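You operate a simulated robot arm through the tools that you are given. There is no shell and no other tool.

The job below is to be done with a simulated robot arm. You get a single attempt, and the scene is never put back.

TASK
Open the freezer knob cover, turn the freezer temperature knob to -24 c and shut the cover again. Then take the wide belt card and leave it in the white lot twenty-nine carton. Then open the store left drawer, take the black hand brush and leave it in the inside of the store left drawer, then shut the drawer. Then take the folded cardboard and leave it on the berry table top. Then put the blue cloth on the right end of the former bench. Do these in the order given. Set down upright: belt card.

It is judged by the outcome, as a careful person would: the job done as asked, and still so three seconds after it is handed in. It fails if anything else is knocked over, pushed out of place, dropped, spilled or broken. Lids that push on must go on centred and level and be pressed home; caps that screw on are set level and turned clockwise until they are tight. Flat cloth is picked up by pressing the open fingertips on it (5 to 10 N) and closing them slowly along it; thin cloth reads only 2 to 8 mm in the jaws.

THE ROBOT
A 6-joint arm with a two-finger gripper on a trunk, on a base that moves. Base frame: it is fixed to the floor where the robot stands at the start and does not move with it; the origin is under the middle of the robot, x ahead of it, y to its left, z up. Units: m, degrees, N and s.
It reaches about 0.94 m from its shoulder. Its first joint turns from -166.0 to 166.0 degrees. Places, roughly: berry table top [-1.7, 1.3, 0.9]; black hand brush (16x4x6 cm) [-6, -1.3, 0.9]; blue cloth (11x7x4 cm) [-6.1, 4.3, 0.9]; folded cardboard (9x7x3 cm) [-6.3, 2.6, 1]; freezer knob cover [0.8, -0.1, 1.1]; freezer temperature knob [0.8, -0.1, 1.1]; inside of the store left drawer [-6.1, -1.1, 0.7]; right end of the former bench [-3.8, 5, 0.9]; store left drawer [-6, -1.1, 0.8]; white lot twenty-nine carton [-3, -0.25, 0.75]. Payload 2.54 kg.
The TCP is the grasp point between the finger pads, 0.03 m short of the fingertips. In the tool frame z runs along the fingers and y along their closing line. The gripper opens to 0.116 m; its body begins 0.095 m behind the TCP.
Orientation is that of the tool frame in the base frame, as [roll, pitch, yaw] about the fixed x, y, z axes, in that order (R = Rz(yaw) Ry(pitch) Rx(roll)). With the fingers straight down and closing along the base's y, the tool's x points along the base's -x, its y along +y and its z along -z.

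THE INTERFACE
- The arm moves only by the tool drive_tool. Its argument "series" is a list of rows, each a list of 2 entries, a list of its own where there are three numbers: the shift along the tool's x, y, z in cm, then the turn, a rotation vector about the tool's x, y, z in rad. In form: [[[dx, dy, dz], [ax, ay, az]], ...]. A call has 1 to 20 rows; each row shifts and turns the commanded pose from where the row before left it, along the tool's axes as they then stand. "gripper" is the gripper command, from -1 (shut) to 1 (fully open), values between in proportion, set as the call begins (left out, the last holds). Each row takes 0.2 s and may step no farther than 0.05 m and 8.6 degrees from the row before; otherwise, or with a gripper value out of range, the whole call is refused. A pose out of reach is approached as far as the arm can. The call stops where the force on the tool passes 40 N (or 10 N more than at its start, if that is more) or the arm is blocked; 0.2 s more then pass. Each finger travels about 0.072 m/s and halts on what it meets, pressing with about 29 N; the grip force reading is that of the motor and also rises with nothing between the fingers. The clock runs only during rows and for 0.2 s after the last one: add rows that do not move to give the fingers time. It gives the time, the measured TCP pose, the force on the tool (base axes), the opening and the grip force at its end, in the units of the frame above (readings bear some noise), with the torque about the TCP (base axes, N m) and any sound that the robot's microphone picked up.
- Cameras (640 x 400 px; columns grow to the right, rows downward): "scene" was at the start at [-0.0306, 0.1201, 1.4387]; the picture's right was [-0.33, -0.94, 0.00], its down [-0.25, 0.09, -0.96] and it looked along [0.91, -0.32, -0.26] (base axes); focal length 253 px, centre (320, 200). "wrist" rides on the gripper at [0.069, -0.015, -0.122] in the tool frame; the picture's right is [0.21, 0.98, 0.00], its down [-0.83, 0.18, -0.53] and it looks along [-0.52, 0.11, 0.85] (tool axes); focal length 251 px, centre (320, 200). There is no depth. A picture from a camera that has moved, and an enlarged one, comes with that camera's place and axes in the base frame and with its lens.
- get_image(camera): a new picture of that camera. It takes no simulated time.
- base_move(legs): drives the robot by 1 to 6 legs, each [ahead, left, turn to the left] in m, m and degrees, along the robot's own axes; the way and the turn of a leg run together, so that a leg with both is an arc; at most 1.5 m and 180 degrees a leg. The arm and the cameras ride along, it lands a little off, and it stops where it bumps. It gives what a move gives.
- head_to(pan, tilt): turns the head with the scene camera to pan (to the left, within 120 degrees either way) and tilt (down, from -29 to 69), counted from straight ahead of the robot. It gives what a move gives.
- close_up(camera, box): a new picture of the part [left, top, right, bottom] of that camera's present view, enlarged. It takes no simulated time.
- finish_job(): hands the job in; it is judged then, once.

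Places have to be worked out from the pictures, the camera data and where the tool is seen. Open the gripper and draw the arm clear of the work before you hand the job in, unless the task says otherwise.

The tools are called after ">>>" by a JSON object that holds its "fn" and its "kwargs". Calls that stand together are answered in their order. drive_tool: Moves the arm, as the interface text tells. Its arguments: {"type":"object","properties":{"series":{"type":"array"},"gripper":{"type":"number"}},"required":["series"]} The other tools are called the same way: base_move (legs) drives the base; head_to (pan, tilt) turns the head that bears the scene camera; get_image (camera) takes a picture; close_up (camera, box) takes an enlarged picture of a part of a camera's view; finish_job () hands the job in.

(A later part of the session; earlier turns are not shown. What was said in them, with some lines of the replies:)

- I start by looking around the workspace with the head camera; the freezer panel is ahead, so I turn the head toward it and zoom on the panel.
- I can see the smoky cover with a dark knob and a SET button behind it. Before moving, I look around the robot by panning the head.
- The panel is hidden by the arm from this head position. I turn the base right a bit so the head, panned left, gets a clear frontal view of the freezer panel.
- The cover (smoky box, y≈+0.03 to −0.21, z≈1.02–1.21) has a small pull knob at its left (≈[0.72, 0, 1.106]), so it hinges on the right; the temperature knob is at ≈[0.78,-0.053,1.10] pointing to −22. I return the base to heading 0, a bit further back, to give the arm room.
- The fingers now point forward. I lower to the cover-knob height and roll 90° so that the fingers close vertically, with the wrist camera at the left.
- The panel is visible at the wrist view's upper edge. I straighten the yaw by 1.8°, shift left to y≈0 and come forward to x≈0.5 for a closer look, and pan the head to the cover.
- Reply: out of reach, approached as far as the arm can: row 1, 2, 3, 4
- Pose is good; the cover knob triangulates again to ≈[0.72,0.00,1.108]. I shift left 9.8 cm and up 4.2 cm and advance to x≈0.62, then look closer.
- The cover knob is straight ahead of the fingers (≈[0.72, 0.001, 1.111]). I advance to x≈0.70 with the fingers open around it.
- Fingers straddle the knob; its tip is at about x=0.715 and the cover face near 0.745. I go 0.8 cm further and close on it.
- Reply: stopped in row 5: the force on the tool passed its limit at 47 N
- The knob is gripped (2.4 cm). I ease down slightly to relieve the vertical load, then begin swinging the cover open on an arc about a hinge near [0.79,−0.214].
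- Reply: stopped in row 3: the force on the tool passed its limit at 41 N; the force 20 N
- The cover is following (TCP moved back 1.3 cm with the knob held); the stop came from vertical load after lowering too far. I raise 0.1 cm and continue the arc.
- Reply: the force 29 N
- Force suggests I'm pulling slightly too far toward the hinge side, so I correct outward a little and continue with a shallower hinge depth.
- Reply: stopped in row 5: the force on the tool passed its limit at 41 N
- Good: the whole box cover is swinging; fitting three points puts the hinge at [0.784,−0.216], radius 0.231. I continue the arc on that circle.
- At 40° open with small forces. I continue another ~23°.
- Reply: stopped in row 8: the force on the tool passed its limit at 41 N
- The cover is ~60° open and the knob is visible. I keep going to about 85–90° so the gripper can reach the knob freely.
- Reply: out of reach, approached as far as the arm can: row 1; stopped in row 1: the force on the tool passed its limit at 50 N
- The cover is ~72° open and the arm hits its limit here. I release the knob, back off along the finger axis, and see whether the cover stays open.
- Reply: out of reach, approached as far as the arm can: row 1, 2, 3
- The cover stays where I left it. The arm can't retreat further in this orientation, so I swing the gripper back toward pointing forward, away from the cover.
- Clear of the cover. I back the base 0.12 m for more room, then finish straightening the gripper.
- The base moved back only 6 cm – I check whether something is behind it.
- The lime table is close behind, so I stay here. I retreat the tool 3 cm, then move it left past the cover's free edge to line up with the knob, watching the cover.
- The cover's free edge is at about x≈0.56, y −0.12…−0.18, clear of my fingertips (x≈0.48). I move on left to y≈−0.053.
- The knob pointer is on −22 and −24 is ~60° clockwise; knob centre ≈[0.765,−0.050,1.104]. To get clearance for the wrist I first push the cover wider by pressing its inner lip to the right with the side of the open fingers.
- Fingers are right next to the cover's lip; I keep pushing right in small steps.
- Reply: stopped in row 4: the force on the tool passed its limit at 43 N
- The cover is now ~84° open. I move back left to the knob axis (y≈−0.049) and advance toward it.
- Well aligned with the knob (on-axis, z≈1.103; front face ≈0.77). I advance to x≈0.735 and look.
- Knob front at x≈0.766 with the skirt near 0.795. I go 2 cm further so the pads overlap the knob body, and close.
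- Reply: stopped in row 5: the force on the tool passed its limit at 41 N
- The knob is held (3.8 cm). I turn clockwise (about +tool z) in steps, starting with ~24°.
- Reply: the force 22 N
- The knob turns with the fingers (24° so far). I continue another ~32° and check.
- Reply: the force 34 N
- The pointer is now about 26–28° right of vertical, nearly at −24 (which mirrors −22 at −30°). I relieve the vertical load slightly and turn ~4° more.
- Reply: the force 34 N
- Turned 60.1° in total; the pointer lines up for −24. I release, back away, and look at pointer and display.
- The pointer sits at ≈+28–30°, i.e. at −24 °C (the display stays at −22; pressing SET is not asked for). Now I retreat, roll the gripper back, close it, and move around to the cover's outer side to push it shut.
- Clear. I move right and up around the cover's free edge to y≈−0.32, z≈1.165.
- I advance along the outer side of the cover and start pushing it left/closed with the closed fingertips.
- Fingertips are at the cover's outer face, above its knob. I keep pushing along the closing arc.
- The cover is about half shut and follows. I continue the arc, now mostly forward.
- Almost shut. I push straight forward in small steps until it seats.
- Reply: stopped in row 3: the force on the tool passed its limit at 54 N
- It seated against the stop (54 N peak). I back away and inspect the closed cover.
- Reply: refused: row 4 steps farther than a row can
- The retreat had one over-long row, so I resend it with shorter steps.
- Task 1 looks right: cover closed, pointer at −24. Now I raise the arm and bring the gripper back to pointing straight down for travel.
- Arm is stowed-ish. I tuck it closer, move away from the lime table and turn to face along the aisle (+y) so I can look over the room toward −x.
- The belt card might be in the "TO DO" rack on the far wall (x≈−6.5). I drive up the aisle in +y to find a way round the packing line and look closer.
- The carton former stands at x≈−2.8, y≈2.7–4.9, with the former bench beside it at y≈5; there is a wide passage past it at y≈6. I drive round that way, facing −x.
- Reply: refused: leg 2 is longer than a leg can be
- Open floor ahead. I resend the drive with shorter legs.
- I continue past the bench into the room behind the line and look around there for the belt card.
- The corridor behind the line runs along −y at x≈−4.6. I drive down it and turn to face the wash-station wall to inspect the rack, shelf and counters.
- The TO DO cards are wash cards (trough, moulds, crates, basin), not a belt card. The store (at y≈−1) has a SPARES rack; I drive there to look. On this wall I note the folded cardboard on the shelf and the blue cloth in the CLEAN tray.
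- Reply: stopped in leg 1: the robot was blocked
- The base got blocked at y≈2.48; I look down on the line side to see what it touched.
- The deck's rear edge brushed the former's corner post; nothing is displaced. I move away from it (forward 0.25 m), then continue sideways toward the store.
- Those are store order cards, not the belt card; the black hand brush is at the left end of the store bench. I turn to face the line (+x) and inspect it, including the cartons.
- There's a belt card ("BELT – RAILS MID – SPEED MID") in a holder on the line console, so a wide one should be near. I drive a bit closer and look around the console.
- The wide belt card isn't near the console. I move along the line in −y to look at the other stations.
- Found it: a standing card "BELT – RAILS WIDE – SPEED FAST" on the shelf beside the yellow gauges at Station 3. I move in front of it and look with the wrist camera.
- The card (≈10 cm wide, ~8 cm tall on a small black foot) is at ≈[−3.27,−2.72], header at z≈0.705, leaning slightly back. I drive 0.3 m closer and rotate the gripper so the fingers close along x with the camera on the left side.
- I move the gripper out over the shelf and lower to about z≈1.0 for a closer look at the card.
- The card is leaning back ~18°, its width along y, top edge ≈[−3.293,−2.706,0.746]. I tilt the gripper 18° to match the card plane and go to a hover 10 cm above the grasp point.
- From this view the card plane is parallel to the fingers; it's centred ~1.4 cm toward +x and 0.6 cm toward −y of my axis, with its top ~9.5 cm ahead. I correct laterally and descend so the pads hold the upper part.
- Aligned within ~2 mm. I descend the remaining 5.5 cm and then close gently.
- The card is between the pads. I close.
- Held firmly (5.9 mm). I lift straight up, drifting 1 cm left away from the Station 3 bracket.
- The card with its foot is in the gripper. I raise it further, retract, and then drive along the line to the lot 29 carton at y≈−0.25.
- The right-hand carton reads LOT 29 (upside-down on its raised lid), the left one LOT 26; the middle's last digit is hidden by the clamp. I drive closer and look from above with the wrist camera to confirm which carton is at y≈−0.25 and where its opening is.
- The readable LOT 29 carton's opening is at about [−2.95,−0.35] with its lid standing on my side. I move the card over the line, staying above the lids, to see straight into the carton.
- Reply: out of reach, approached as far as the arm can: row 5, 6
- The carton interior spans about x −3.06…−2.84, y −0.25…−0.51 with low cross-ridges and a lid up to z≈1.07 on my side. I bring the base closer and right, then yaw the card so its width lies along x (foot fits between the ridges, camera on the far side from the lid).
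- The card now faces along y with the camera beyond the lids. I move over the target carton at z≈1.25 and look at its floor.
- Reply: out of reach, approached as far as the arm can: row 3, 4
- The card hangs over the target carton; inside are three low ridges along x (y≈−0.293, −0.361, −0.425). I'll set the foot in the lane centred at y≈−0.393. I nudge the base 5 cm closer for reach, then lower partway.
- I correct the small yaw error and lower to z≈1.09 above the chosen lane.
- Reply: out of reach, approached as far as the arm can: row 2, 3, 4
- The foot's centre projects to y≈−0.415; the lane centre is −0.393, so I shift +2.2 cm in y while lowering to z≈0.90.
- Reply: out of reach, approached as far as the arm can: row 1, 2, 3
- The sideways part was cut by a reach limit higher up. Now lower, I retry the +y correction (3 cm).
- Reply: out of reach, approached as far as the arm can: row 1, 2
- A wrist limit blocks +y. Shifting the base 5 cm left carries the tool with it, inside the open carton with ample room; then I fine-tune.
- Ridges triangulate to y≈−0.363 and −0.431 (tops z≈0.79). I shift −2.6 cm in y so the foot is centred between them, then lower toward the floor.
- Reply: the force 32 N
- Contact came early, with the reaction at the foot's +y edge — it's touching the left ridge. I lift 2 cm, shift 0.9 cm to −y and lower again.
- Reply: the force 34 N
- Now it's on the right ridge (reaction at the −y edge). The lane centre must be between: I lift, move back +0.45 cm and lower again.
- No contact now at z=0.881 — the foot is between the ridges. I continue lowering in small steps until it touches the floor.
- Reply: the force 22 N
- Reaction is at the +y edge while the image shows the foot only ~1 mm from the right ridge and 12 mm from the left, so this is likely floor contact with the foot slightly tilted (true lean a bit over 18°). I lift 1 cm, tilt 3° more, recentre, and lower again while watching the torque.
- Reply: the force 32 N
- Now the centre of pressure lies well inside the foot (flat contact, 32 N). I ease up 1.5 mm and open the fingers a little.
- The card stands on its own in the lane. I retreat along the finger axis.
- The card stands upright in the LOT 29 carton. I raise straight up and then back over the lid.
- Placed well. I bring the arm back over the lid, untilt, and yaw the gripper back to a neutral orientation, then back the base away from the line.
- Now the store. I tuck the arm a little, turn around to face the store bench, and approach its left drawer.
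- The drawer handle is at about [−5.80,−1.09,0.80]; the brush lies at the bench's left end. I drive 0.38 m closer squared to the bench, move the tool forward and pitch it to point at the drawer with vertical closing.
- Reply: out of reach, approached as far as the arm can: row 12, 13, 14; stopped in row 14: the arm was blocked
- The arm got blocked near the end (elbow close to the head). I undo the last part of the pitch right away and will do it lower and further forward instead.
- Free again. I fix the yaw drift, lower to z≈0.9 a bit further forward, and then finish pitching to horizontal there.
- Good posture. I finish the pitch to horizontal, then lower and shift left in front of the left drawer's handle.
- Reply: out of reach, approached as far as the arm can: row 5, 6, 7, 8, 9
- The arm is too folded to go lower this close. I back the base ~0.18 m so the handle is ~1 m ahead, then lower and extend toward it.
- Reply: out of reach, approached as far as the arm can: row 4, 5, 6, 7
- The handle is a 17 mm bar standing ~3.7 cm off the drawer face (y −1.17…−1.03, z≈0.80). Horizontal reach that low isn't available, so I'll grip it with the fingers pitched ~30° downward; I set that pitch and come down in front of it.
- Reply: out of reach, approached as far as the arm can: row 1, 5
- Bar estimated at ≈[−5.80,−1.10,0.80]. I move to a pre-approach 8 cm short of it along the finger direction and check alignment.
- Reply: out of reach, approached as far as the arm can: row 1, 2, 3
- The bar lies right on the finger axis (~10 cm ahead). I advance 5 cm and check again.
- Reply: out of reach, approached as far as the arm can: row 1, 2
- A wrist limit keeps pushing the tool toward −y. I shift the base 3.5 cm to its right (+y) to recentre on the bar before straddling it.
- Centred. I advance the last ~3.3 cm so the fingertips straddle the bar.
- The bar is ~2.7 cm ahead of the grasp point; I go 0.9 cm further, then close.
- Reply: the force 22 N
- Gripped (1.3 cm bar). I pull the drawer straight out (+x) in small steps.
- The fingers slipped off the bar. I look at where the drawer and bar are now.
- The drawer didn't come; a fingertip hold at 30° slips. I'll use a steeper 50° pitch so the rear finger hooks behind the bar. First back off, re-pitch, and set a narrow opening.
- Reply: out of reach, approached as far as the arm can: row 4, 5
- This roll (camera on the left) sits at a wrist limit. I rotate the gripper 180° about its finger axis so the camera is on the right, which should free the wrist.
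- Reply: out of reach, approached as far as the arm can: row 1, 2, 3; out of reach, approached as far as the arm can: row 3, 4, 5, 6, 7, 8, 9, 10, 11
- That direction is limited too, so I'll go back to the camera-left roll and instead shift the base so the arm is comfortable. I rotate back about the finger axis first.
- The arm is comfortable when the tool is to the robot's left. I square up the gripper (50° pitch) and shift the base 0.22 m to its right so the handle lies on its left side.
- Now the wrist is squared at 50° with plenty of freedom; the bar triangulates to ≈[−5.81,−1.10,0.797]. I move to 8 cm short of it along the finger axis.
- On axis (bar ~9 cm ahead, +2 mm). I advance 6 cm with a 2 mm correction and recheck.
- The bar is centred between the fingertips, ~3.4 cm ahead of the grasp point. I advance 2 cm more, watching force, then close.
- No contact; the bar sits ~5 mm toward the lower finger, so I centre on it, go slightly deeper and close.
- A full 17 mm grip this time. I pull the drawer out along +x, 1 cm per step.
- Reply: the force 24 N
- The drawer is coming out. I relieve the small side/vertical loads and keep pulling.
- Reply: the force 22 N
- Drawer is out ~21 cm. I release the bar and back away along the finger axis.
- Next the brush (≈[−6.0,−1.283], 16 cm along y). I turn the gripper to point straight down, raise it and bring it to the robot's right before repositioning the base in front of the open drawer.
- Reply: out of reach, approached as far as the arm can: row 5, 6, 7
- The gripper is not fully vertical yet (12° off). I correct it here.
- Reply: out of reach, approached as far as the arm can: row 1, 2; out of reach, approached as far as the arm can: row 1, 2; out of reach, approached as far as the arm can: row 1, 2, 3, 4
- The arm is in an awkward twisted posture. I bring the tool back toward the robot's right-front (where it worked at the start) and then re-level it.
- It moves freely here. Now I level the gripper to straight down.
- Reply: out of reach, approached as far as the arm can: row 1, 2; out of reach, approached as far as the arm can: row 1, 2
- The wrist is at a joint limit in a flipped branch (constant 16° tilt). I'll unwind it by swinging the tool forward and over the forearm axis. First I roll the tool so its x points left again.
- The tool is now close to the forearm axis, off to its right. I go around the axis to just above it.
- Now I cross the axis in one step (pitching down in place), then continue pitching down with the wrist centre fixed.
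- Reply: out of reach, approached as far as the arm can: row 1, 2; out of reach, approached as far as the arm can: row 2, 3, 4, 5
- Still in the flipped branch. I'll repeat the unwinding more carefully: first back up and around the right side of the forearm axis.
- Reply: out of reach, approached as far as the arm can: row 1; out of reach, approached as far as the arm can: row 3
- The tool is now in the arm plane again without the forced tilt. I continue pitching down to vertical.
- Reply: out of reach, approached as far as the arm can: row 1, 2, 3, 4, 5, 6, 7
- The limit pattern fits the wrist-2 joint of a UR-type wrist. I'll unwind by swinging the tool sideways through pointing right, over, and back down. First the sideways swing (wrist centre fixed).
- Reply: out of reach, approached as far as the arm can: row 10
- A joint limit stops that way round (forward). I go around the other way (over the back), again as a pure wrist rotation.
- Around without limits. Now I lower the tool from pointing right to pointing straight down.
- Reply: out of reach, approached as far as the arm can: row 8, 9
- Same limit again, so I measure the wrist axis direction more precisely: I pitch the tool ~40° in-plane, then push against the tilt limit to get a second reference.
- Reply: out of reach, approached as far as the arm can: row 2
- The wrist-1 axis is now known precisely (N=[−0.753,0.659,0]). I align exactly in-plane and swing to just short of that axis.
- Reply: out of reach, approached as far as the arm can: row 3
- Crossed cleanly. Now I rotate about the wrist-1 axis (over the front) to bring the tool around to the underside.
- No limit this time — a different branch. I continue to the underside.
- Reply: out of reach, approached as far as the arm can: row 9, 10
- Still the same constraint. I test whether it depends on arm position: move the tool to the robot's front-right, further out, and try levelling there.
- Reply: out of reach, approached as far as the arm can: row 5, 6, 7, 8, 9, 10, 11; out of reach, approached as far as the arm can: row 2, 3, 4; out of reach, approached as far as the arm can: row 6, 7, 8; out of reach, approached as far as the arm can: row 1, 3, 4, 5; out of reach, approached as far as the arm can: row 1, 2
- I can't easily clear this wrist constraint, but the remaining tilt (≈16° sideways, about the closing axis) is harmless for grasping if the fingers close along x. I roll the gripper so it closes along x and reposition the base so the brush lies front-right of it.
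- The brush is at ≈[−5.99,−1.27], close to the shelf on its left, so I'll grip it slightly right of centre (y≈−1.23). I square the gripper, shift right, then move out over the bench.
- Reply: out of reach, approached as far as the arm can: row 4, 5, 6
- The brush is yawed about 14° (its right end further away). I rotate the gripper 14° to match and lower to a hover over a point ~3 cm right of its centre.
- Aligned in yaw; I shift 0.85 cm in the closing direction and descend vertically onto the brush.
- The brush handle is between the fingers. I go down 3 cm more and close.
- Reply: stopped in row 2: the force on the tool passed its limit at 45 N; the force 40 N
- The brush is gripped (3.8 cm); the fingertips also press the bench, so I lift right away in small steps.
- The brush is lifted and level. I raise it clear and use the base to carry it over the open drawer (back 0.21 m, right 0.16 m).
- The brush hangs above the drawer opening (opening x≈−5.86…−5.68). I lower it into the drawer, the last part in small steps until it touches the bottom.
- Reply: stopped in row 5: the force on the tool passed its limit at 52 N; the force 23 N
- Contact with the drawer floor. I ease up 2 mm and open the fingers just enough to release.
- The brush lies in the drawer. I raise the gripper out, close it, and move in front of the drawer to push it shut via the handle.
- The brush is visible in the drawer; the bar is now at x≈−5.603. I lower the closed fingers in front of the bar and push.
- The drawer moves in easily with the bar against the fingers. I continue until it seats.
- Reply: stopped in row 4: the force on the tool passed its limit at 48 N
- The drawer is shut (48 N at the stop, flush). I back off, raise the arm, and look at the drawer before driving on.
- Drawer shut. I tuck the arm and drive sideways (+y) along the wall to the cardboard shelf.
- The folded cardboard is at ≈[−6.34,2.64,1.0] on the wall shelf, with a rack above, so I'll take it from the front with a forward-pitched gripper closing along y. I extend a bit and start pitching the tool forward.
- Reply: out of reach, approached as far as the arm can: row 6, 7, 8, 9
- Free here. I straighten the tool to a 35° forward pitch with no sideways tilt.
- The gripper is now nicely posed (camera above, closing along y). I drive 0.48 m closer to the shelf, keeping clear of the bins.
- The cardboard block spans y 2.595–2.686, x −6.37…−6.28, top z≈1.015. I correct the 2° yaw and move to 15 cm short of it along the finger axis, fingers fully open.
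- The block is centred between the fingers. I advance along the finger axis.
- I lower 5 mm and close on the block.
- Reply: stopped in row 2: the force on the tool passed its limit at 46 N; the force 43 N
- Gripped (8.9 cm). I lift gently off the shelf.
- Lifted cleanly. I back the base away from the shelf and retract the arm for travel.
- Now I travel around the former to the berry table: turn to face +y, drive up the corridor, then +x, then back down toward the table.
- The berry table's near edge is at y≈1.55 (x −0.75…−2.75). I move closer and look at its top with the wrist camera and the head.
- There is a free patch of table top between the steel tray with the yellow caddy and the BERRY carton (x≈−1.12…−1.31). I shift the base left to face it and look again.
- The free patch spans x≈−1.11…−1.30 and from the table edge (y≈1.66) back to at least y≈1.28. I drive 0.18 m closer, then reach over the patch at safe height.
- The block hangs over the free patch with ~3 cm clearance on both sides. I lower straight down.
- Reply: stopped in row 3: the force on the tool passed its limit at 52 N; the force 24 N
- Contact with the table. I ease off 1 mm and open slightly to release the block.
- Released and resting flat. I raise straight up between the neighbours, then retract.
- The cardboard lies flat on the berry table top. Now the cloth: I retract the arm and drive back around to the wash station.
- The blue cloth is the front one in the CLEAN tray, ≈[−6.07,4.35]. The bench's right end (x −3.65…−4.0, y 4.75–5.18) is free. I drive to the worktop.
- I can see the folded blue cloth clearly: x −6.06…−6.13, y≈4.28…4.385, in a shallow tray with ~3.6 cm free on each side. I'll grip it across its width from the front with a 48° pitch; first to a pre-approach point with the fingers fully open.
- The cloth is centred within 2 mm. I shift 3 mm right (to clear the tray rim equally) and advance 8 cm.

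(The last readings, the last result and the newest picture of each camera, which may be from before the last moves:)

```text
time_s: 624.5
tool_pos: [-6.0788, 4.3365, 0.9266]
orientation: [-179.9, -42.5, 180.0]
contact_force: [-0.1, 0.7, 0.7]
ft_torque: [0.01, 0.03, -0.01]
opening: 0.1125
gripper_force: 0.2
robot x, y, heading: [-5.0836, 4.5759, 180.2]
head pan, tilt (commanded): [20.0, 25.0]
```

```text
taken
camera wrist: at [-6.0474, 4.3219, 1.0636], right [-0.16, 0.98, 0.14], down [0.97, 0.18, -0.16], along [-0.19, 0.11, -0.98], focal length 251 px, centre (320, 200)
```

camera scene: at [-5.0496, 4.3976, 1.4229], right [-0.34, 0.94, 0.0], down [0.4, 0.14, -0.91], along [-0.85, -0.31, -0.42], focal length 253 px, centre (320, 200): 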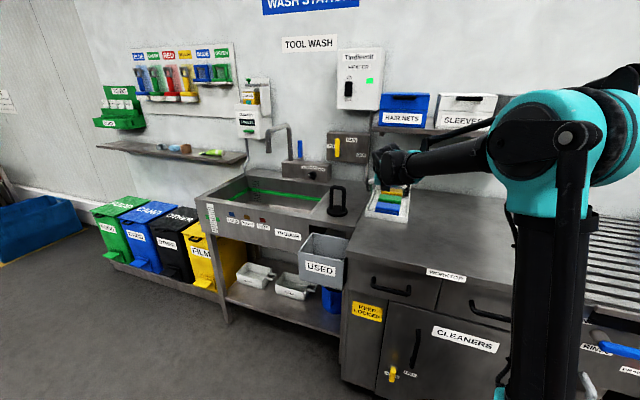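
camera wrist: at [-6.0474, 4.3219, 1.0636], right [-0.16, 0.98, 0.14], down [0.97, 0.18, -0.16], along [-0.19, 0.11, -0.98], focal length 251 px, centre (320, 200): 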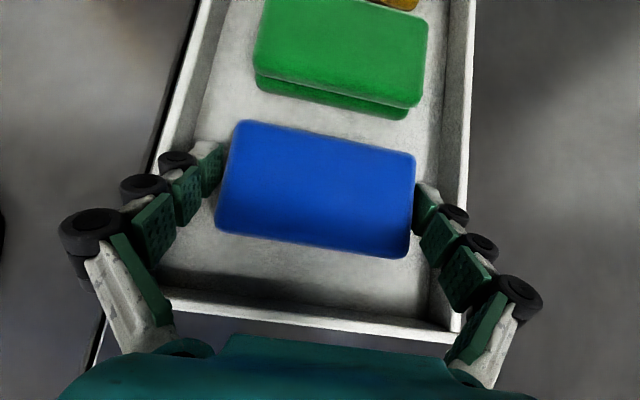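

Fingers straddle the cloth inside the tray. I lower 3 mm and close gently in stages.

>>> {"fn": "drive_tool", "kwargs": {"series": [[[-0.2, 0, 0.22], [0, 0, 0]], [[0, 0, 0], [0, 0, 0]]], "gripper": 0.7}}

>>> {"fn": "drive_tool", "kwargs": {"series": [[[0, 0, 0], [0, 0, 0]], [[0, 0, 0], [0, 0, 0]]], "gripper": 0.45}}

>>> {"fn": "get_image", "kwargs": {"camera": "wrist"}}

```text
time_s: 625.1
tool_pos: [-6.0788, 4.3381, 0.9261]
orientation: [-179.9, -42.5, 179.9]
contact_force: [0.5, 0.7, 27.2]
ft_torque: [0.37, -0.01, 0.05]
opening: 0.1035
gripper_force: 28.9
robot x, y, heading: [-5.0835, 4.575, 179.8]
head pan, tilt (commanded): [20.0, 25.0]
```

```text
time_s: 625.7
tool_pos: [-6.0806, 4.3374, 0.9254]
orientation: [-179.9, -42.6, 179.9]
contact_force: [-4.3, 1.3, 35.7]
ft_torque: [0.5, 0.22, 0.22]
opening: 0.103
gripper_force: 28.7
robot x, y, heading: [-5.0866, 4.5785, 180.1]
head pan, tilt (commanded): [20.0, 25.0]
```

```text
taken
camera wrist: at [-6.047, 4.3222, 1.0629], right [-0.16, 0.98, 0.14], down [0.97, 0.18, -0.17], along [-0.19, 0.11, -0.98], focal length 251 px, centre (320, 200)
```

wrist: 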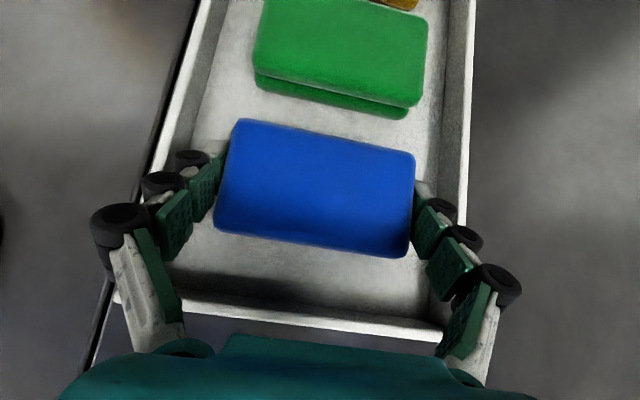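

The cloth is held (10.3 cm). I lift it straight up in small steps.

>>> {"fn": "drive_tool", "kwargs": {"series": [[[0.2, 0, -0.22], [0, 0, 0]], [[0.2, 0, -0.22], [0, 0, 0]], [[0.68, 0, -0.74], [0, 0, 0]], [[1.35, 0, -1.47], [0, 0, 0]]], "gripper": -1}}

>>> {"fn": "get_image", "kwargs": {"camera": "wrist"}}

```text
time_s: 626.7
tool_pos: [-6.0781, 4.3386, 0.9596]
orientation: [-179.9, -42.4, 179.8]
contact_force: [0.4, 0.8, -0.6]
ft_torque: [0.0, -0.03, -0.01]
opening: 0.103
gripper_force: 28.2
robot x, y, heading: [-5.0852, 4.578, 180.1]
head pan, tilt (commanded): [20.0, 25.0]
```

```text
taken
camera wrist: at [-6.0453, 4.3225, 1.0962], right [-0.16, 0.98, 0.14], down [0.97, 0.18, -0.16], along [-0.19, 0.11, -0.98], focal length 251 px, centre (320, 200)
```

wrist: 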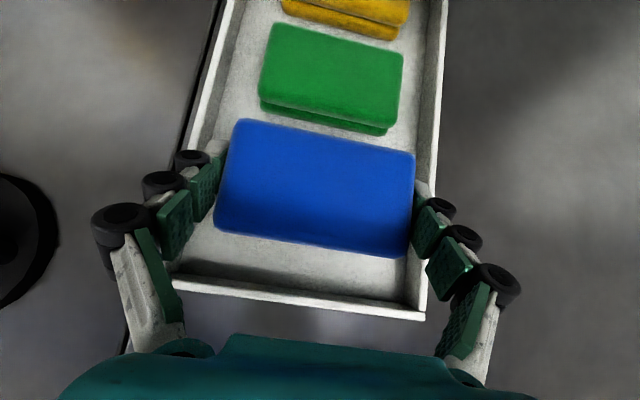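

The cloth comes up cleanly as a folded pad. I raise it further, retract, and drive to the former bench.

>>> {"fn": "drive_tool", "kwargs": {"series": [[[2.7, 0, -2.95], [0, 0, 0]], [[2.7, 0, -2.95], [0, 0, 0]], [[2.7, 0, -2.95], [0, 0, 0]], [[2.7, 0, -2.95], [0, 0, 0]], [[2.7, 0, -2.95], [0, 0, 0]], [[-2.95, 0, -2.7], [0, 0, 0]], [[-2.95, 0, -2.7], [0, 0, 0]], [[-2.95, 0, -2.7], [0, 0, 0]], [[-2.95, 0, -2.7], [0, 0, 0]], [[-2.95, 0, -2.7], [0, 0, 0]], [[-2.95, 0, -2.7], [0, 0, 0]]]}}

>>> {"fn": "base_move", "kwargs": {"legs": [[-0.45, 0, 0], [0, -1.4, 0], [0, -0.15, 0]]}}

>>> {"fn": "get_image", "kwargs": {"camera": "wrist"}}

>>> {"fn": "get_image", "kwargs": {"camera": "scene"}}

```text
time_s: 629.1
tool_pos: [-5.8391, 4.3347, 1.1588]
orientation: [180.0, -42.5, 179.8]
contact_force: [0.5, -1.0, 0.6]
ft_torque: [0.04, 0.0, -0.01]
opening: 0.1028
gripper_force: 28.6
robot x, y, heading: [-5.0822, 4.5785, 180.2]
head pan, tilt (commanded): [20.0, 25.0]
```

```text
time_s: 639.5
tool_pos: [-5.3855, 5.8956, 1.1595]
orientation: [-180.0, -42.4, 180.0]
contact_force: [-0.6, 0.8, -1.5]
ft_torque: [0.0, 0.01, 0.0]
opening: 0.1028
gripper_force: 28.4
robot x, y, heading: [-4.6319, 6.1437, -179.8]
head pan, tilt (commanded): [20.0, 25.0]
```

```text
taken
camera wrist: at [-5.3545, 5.8809, 1.2963], right [-0.16, 0.98, 0.14], down [0.97, 0.18, -0.16], along [-0.19, 0.11, -0.98], focal length 251 px, centre (320, 200)
```

wrist: 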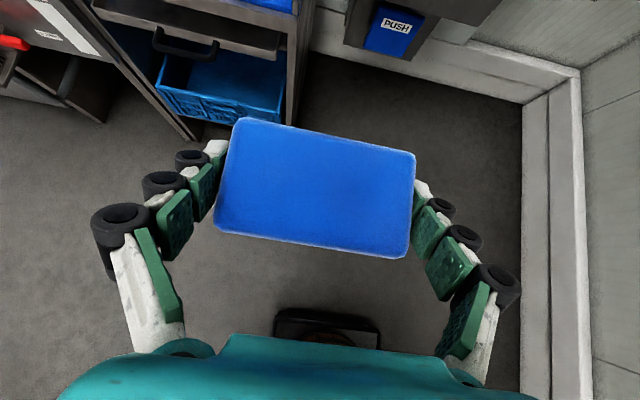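

```text
taken
camera scene: at [-4.5976, 5.9617, 1.4229], right [-0.35, 0.94, 0.0], down [0.4, 0.15, -0.91], along [-0.85, -0.31, -0.42], focal length 253 px, centre (320, 200)
```

scene: 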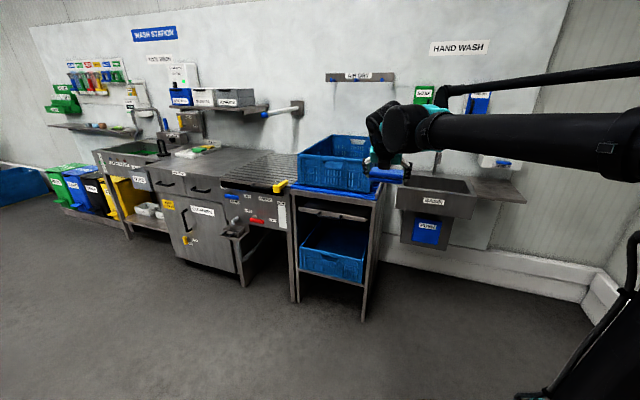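

The cloth is secure. I turn to face the bench (−y) and line up with its right end.

>>> {"fn": "base_move", "kwargs": {"legs": [[0, 0, 90], [0, 0.55, 0]]}}

>>> {"fn": "get_image", "kwargs": {"camera": "wrist"}}

>>> {"fn": "head_to", "kwargs": {"pan": 15, "tilt": 28}}

>>> {"fn": "get_image", "kwargs": {"camera": "scene"}}

```text
time_s: 646.4
tool_pos: [-3.8321, 5.392, 1.1588]
orientation: [-179.9, -42.5, -89.4]
contact_force: [-0.3, 0.0, -0.9]
ft_torque: [0.01, -0.05, -0.03]
opening: 0.1029
gripper_force: 29.1
robot x, y, heading: [-4.0837, 6.1476, -89.3]
head pan, tilt (commanded): [20.0, 25.0]
```

```text
taken
camera wrist: at [-3.8165, 5.4242, 1.2963], right [-0.98, -0.17, 0.14], down [-0.19, 0.97, -0.16], along [-0.11, -0.19, -0.98], focal length 251 px, centre (320, 200)
```

wrist: 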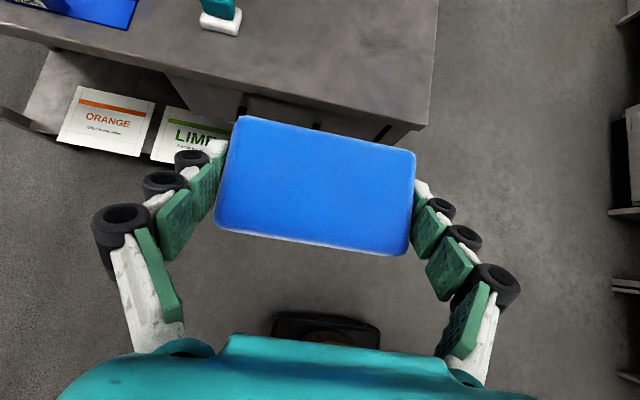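

```text
time_s: 647.1
tool_pos: [-3.8317, 5.3925, 1.1602]
orientation: [-180.0, -42.5, -89.6]
contact_force: [0.3, -0.4, -0.1]
ft_torque: [0.01, 0.03, 0.01]
opening: 0.1026
gripper_force: 28.9
robot x, y, heading: [-4.0812, 6.1436, -89.0]
head pan, tilt (commanded): [15.0, 28.0]
```

```text
taken
camera scene: at [-3.909, 6.1793, 1.4181], right [-0.96, -0.27, 0.0], down [-0.13, 0.45, -0.88], along [0.24, -0.85, -0.47], focal length 253 px, centre (320, 200)
```

scene: 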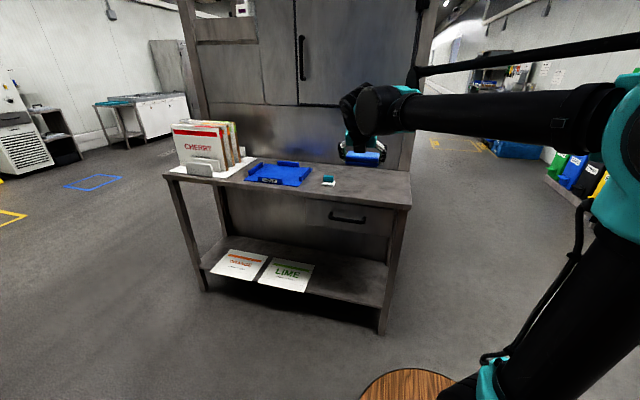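

The bench's right end is at x≈−4.04; the small teal item is at x≈−3.63. I'll set the cloth at about [−3.85,4.99]. I move the base closer and reach over.

>>> {"fn": "base_move", "kwargs": {"legs": [[0.2, -0.01, -0.8]]}}

>>> {"fn": "drive_tool", "kwargs": {"series": [[[2.95, 0, 2.7], [0, 0, 0]], [[2.95, 0, 2.7], [0, 0, 0]], [[2.95, 0, 2.7], [0, 0, 0]], [[2.95, 0, 2.7], [0, 0, 0]]]}}

>>> {"fn": "get_image", "kwargs": {"camera": "wrist"}}

```text
time_s: 648.7
tool_pos: [-3.8555, 5.1837, 1.1588]
orientation: [-180.0, -42.3, -90.5]
contact_force: [-0.3, -0.3, -0.1]
ft_torque: [-0.02, -0.01, 0.03]
opening: 0.1027
gripper_force: 29.3
robot x, y, heading: [-4.0938, 5.942, -90.5]
head pan, tilt (commanded): [15.0, 28.0]
```

```text
time_s: 649.7
tool_pos: [-3.8558, 5.0245, 1.1573]
orientation: [180.0, -42.5, -90.5]
contact_force: [0.3, 0.5, -0.6]
ft_torque: [0.03, -0.03, 0.02]
opening: 0.1025
gripper_force: 29.1
robot x, y, heading: [-4.0927, 5.9383, -90.5]
head pan, tilt (commanded): [15.0, 28.0]
```

```text
taken
camera wrist: at [-3.8401, 5.0556, 1.2949], right [-0.98, -0.15, 0.14], down [-0.17, 0.97, -0.16], along [-0.12, -0.19, -0.98], focal length 251 px, centre (320, 200)
```

wrist: 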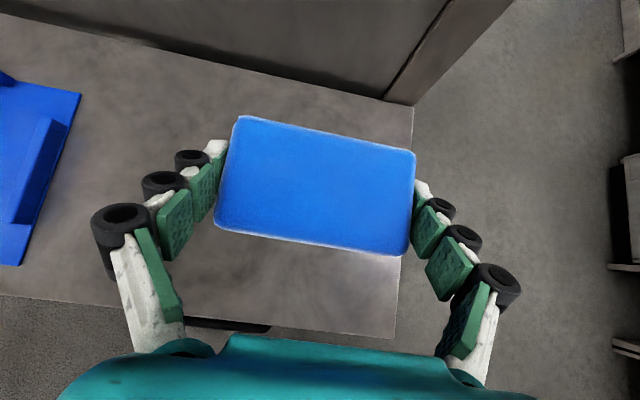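

Good position. I move 3 cm further in and lower toward the bench.

>>> {"fn": "drive_tool", "kwargs": {"series": [[[2.2, 0, 2.0], [0, 0, 0]], [[-2.7, 0, 2.95], [0, 0, 0]], [[-2.7, 0, 2.95], [0, 0, 0]], [[-2.7, 0, 2.95], [0, 0, 0]], [[-2.7, 0, 2.95], [0, 0, 0]]]}}

>>> {"fn": "get_image", "kwargs": {"camera": "wrist"}}

>>> {"fn": "close_up", "kwargs": {"camera": "scene", "box": [230, 100, 450, 260]}}

```text
time_s: 650.9
tool_pos: [-3.8584, 4.9951, 0.9972]
orientation: [-179.9, -42.5, -90.6]
contact_force: [0.9, -0.1, -0.7]
ft_torque: [0.0, 0.0, 0.0]
opening: 0.1027
gripper_force: 28.7
robot x, y, heading: [-4.0929, 5.9404, -90.8]
head pan, tilt (commanded): [15.0, 28.0]
```

```text
taken
camera wrist: at [-3.8422, 5.0257, 1.1349], right [-0.98, -0.15, 0.14], down [-0.17, 0.97, -0.16], along [-0.12, -0.18, -0.98], focal length 251 px, centre (320, 200)
```

wrist: 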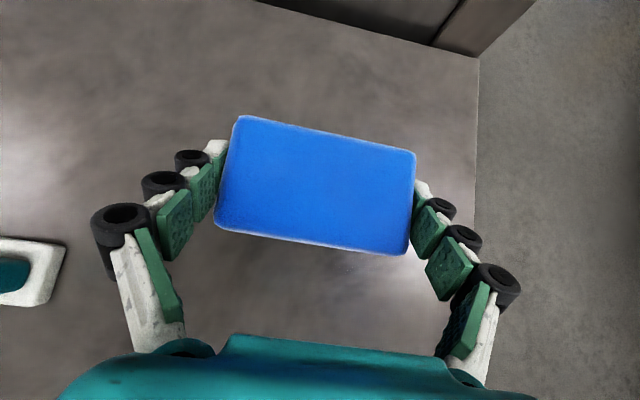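

```text
2.50 times, centred on (340, 180) of scene
camera zoom: at [-3.9184, 5.9721, 1.4181], right [-0.97, -0.25, 0.0], down [-0.12, 0.45, -0.88], along [0.22, -0.85, -0.47], focal length 632 px, centre (270, 250)
```

zoom: 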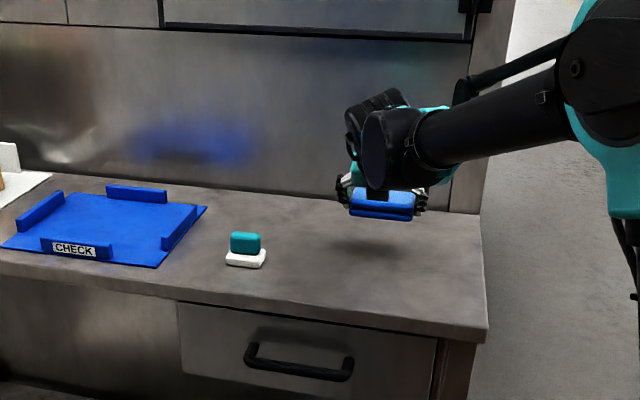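

>>> {"fn": "drive_tool", "kwargs": {"series": [[[-1.01, 0, 1.11], [0, 0, 0]], [[-1.01, 0, 1.11], [0, 0, 0]], [[-0.34, 0, 0.37], [0, 0, 0]], [[-0.34, 0, 0.37], [0, 0, 0]], [[-0.34, 0, 0.37], [0, 0, 0]], [[-0.34, 0, 0.37], [0, 0, 0]], [[-0.34, 0, 0.37], [0, 0, 0]], [[-0.34, 0, 0.37], [0, 0, 0]], [[-0.34, 0, 0.37], [0, 0, 0]], [[-0.34, 0, 0.37], [0, 0, 0]]]}}

```text
time_s: 653.1
tool_pos: [-3.8574, 4.9939, 0.9293]
orientation: [179.9, -42.5, -90.5]
contact_force: [-0.2, 0.1, -0.6]
ft_torque: [0.0, -0.01, 0.01]
opening: 0.1028
gripper_force: 29.2
robot x, y, heading: [-4.0936, 5.9404, -90.5]
head pan, tilt (commanded): [15.0, 28.0]
```

>>> {"fn": "drive_tool", "kwargs": {"series": [[[-0.27, 0, 0.3], [0, 0, 0]], [[-0.27, 0, 0.3], [0, 0, 0]], [[-0.27, 0, 0.3], [0, 0, 0]], [[-0.27, 0, 0.3], [0, 0, 0]], [[-0.27, 0, 0.3], [0, 0, 0]], [[-0.27, 0, 0.3], [0, 0, 0]], [[-0.27, 0, 0.3], [0, 0, 0]], [[-0.27, 0, 0.3], [0, 0, 0]]]}}

>>> {"fn": "get_image", "kwargs": {"camera": "wrist"}}

```text
time_s: 654.0
tool_pos: [-3.8565, 4.9944, 0.9208]
orientation: [-180.0, -42.8, -90.5]
contact_force: [-1.5, 10.2, 20.3]
ft_torque: [0.22, 0.45, -0.2]
opening: 0.1031
gripper_force: 29.3
robot x, y, heading: [-4.0919, 5.9382, -90.2]
head pan, tilt (commanded): [15.0, 28.0]
stopped in row 4: the force on the tool passed its limit at 48 N (the readings are from after the stop); the commanded pose is now the measured one
```

```text
taken
camera wrist: at [-3.8407, 5.0257, 1.0564], right [-0.98, -0.15, 0.15], down [-0.17, 0.97, -0.17], along [-0.12, -0.19, -0.97], focal length 251 px, centre (320, 200)
```

wrist: 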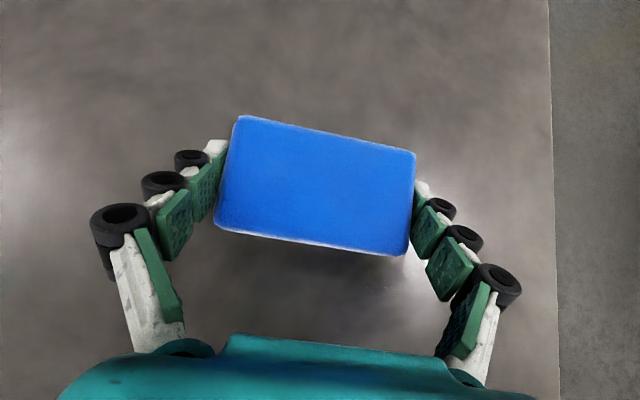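

The cloth is down on the bench. I ease off slightly and open the fingers.

>>> {"fn": "drive_tool", "kwargs": {"series": [[[0.07, 0, -0.07], [0, 0, 0]]]}}

>>> {"fn": "drive_tool", "kwargs": {"series": [[[0, 0, 0], [0, 0, 0]], [[0, 0, 0], [0, 0, 0]], [[0.68, 0, -0.74], [0, 0, 0]], [[1.35, 0, -1.47], [0, 0, 0]], [[2.7, 0, -2.95], [0, 0, 0]], [[2.7, 0, -2.95], [0, 0, 0]]], "gripper": 1}}

>>> {"fn": "get_image", "kwargs": {"camera": "wrist"}}

```text
time_s: 654.4
tool_pos: [-3.8567, 4.9934, 0.9201]
orientation: [-180.0, -42.9, -90.5]
contact_force: [-1.3, 7.3, 18.3]
ft_torque: [0.17, 0.5, -0.08]
opening: 0.1028
gripper_force: 28.5
robot x, y, heading: [-4.0897, 5.939, -90.5]
head pan, tilt (commanded): [15.0, 28.0]
```

```text
time_s: 655.8
tool_pos: [-3.8521, 4.9924, 1.0272]
orientation: [-179.9, -42.7, -90.4]
contact_force: [0.0, 0.4, -1.0]
ft_torque: [0.03, 0.02, -0.02]
opening: 0.1159
gripper_force: 0.2
robot x, y, heading: [-4.0935, 5.9432, -90.5]
head pan, tilt (commanded): [15.0, 28.0]
```

```text
taken
camera wrist: at [-3.8368, 5.025, 1.1633], right [-0.98, -0.15, 0.14], down [-0.17, 0.97, -0.17], along [-0.12, -0.19, -0.98], focal length 251 px, centre (320, 200)
```

wrist: 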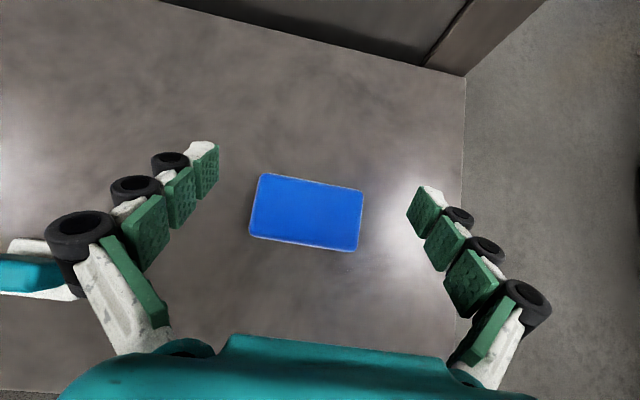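

The cloth rests at the bench's right end. I raise and retract the arm; then, as a final check, I'll drive back to confirm the belt card and the carton's lot label.

>>> {"fn": "drive_tool", "kwargs": {"series": [[[2.7, 0, -2.95], [0, 0, 0]], [[2.7, 0, -2.95], [0, 0, 0]], [[2.7, 0, -2.95], [0, 0, 0]], [[-2.95, 0, -2.7], [0, 0, 0]], [[-2.95, 0, -2.7], [0, 0, 0]], [[-2.95, 0, -2.7], [0, 0, 0]], [[-2.95, 0, -2.7], [0, 0, 0]], [[-2.95, 0, -2.7], [0, 0, 0]]]}}

>>> {"fn": "close_up", "kwargs": {"camera": "scene", "box": [180, 100, 440, 260]}}

>>> {"fn": "base_move", "kwargs": {"legs": [[-0.1, 0, 0], [0, -0.58, 0], [1.4, 0, 0.5], [1.4, 0, 0], [1.4, 0, 0], [0.5, 0, 0]]}}

>>> {"fn": "head_to", "kwargs": {"pan": 50, "tilt": 20}}

>>> {"fn": "get_image", "kwargs": {"camera": "scene"}}

```text
time_s: 657.6
tool_pos: [-3.8564, 5.1958, 1.147]
orientation: [-179.9, -42.6, -90.5]
contact_force: [0.1, -0.4, 0.8]
ft_torque: [0.03, 0.0, -0.01]
opening: 0.1158
gripper_force: 0.1
robot x, y, heading: [-4.0917, 5.9378, -90.5]
head pan, tilt (commanded): [15.0, 28.0]
```

```text
2.46 times, centred on (310, 180) of scene
camera zoom: at [-3.9183, 5.9715, 1.4181], right [-0.97, -0.25, 0.0], down [-0.12, 0.45, -0.88], along [0.22, -0.85, -0.47], focal length 622 px, centre (345, 249)
```

zoom: 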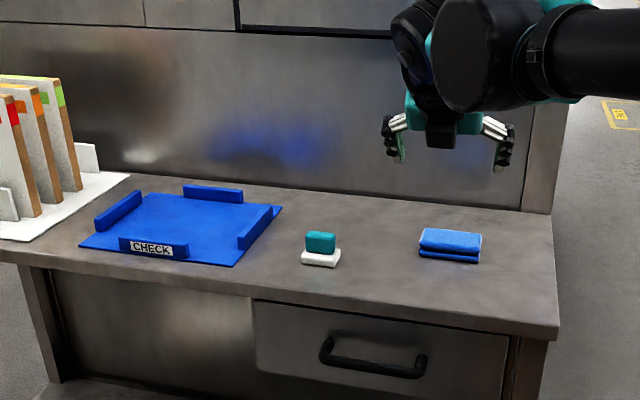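

```text
time_s: 683.9
tool_pos: [-4.2636, 0.6136, 1.148]
orientation: [-180.0, -42.6, -87.4]
contact_force: [-0.2, -0.4, -0.2]
ft_torque: [0.02, -0.02, 0.01]
opening: 0.1161
gripper_force: 0.1
robot x, y, heading: [-4.539, 1.3487, -87.4]
head pan, tilt (commanded): [15.0, 28.0]
```

```text
time_s: 685.0
tool_pos: [-4.2641, 0.6134, 1.1473]
orientation: [-179.9, -42.7, -87.3]
contact_force: [-0.7, -0.6, -0.7]
ft_torque: [-0.01, 0.02, -0.01]
opening: 0.1161
gripper_force: 0.2
robot x, y, heading: [-4.5407, 1.3455, -87.3]
head pan, tilt (commanded): [50.0, 20.0]
```

```text
taken
camera scene: at [-4.3209, 1.4161, 1.431], right [-0.61, -0.79, 0.0], down [-0.27, 0.21, -0.94], along [0.75, -0.57, -0.34], focal length 253 px, centre (320, 200)
```

scene: 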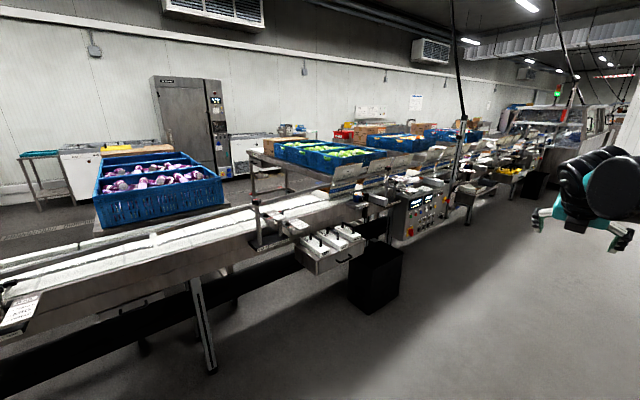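

>>> {"fn": "close_up", "kwargs": {"camera": "scene", "box": [320, 140, 460, 220]}}

>>> {"fn": "base_move", "kwargs": {"legs": [[1.1, -0.25, 0]]}}

>>> {"fn": "head_to", "kwargs": {"pan": 75, "tilt": 18}}

>>> {"fn": "get_image", "kwargs": {"camera": "scene"}}

```text
4.57 times, centred on (390, 180) of scene
camera zoom: at [-4.3209, 1.4161, 1.431], right [-0.61, -0.79, 0.0], down [-0.27, 0.21, -0.94], along [0.75, -0.57, -0.34], focal length 1156 px, centre (0, 291)
```

zoom: 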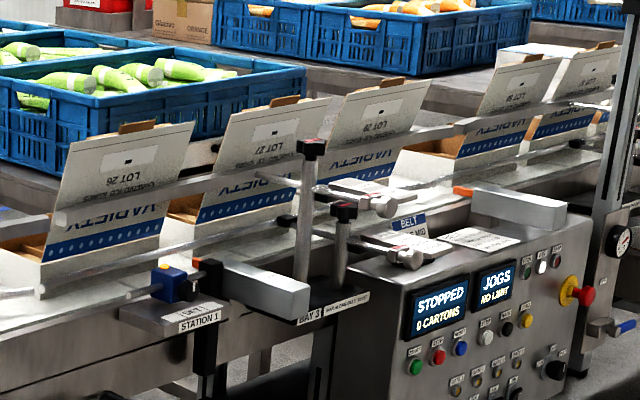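

```text
time_s: 690.6
tool_pos: [-4.4505, -0.4696, 1.1465]
orientation: [-179.9, -42.7, -86.6]
contact_force: [0.3, 0.0, 0.5]
ft_torque: [-0.01, -0.01, 0.03]
opening: 0.1159
gripper_force: 0.0
robot x, y, heading: [-4.7388, 0.2603, -86.9]
head pan, tilt (commanded): [50.0, 20.0]
```

```text
time_s: 691.5
tool_pos: [-4.4492, -0.4696, 1.147]
orientation: [-179.9, -42.7, -86.6]
contact_force: [0.6, 0.2, -0.5]
ft_torque: [0.01, 0.03, -0.01]
opening: 0.1158
gripper_force: 0.0
robot x, y, heading: [-4.7358, 0.257, -86.4]
head pan, tilt (commanded): [75.0, 18.0]
```

```text
taken
camera scene: at [-4.5014, 0.3689, 1.4343], right [-0.2, -0.98, 0.0], down [-0.3, 0.06, -0.95], along [0.93, -0.19, -0.31], focal length 253 px, centre (320, 200)
```

scene: 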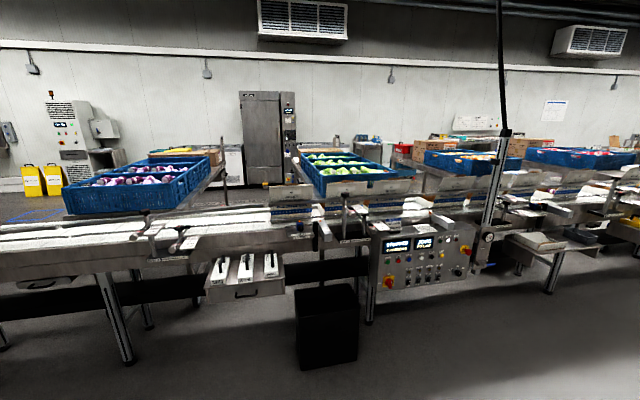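

>>> {"fn": "close_up", "kwargs": {"camera": "scene", "box": [262, 170, 332, 220]}}

>>> {"fn": "close_up", "kwargs": {"camera": "scene", "box": [312, 170, 372, 220]}}

>>> {"fn": "close_up", "kwargs": {"camera": "scene", "box": [355, 170, 415, 220]}}

```text
8.00 times, centred on (297, 195) of scene
camera zoom: at [-4.5014, 0.3689, 1.4343], right [-0.2, -0.98, 0.0], down [-0.3, 0.06, -0.95], along [0.93, -0.19, -0.31], focal length 2022 px, centre (504, 240)
```

zoom: 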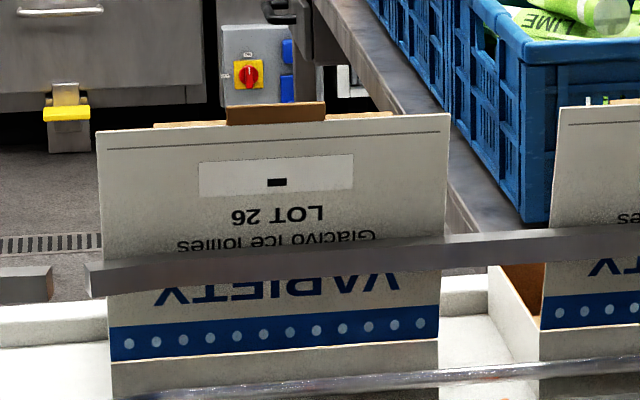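

```text
8.00 times, centred on (342, 195) of scene
camera zoom: at [-4.5014, 0.3689, 1.4343], right [-0.2, -0.98, 0.0], down [-0.3, 0.06, -0.95], along [0.93, -0.19, -0.31], focal length 2022 px, centre (144, 240)
```

zoom: 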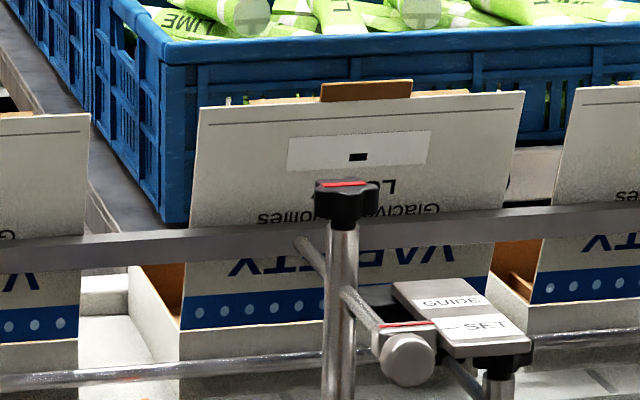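

```text
8.00 times, centred on (385, 195) of scene
camera zoom: at [-4.5014, 0.3689, 1.4343], right [-0.2, -0.98, 0.0], down [-0.3, 0.06, -0.95], along [0.93, -0.19, -0.31], focal length 2022 px, centre (-200, 240)
```

zoom: 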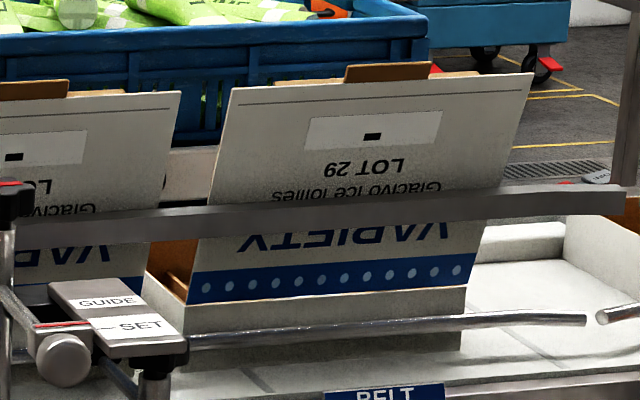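

The labels confirm it: LOT 26 at the left, and the card's carton is the white LOT 29 one. All five jobs are done, the gripper is open and the arm is clear, so I hand the job in.

>>> {"fn": "finish_job", "kwargs": {}}

```text
The job is handed in.
```

I did all five jobs in the order given and handed the job in. I have no verdict yet.

- **Freezer:** I opened the cover, turned the knob 60° so its pointer sits at −24 °C, and pushed the cover shut until it seated. The display still reads −22 °C. It may need the SET button, which I did not press because the task did not ask for it.
- **Belt card:** The wide belt card (RAILS WIDE, SPEED FAST) stands upright on its foot in the white LOT 29 carton. I read that lot label again at the end. I last saw the card itself just after setting it down.
- **Hand brush:** It lies in the store left drawer, and the drawer is pushed fully shut.
- **Folded cardboard:** It lies flat on the berry table top, between the steel tray with the yellow WASTE box and the BERRY LOT 27 carton.
- **Blue cloth:** It is still folded and lies on the right end of the former bench.

The robot's base lightly touched a corner post of the carton former early on; I saw nothing displaced. The arm's elbow also briefly pressed against its own head, and I backed it off.
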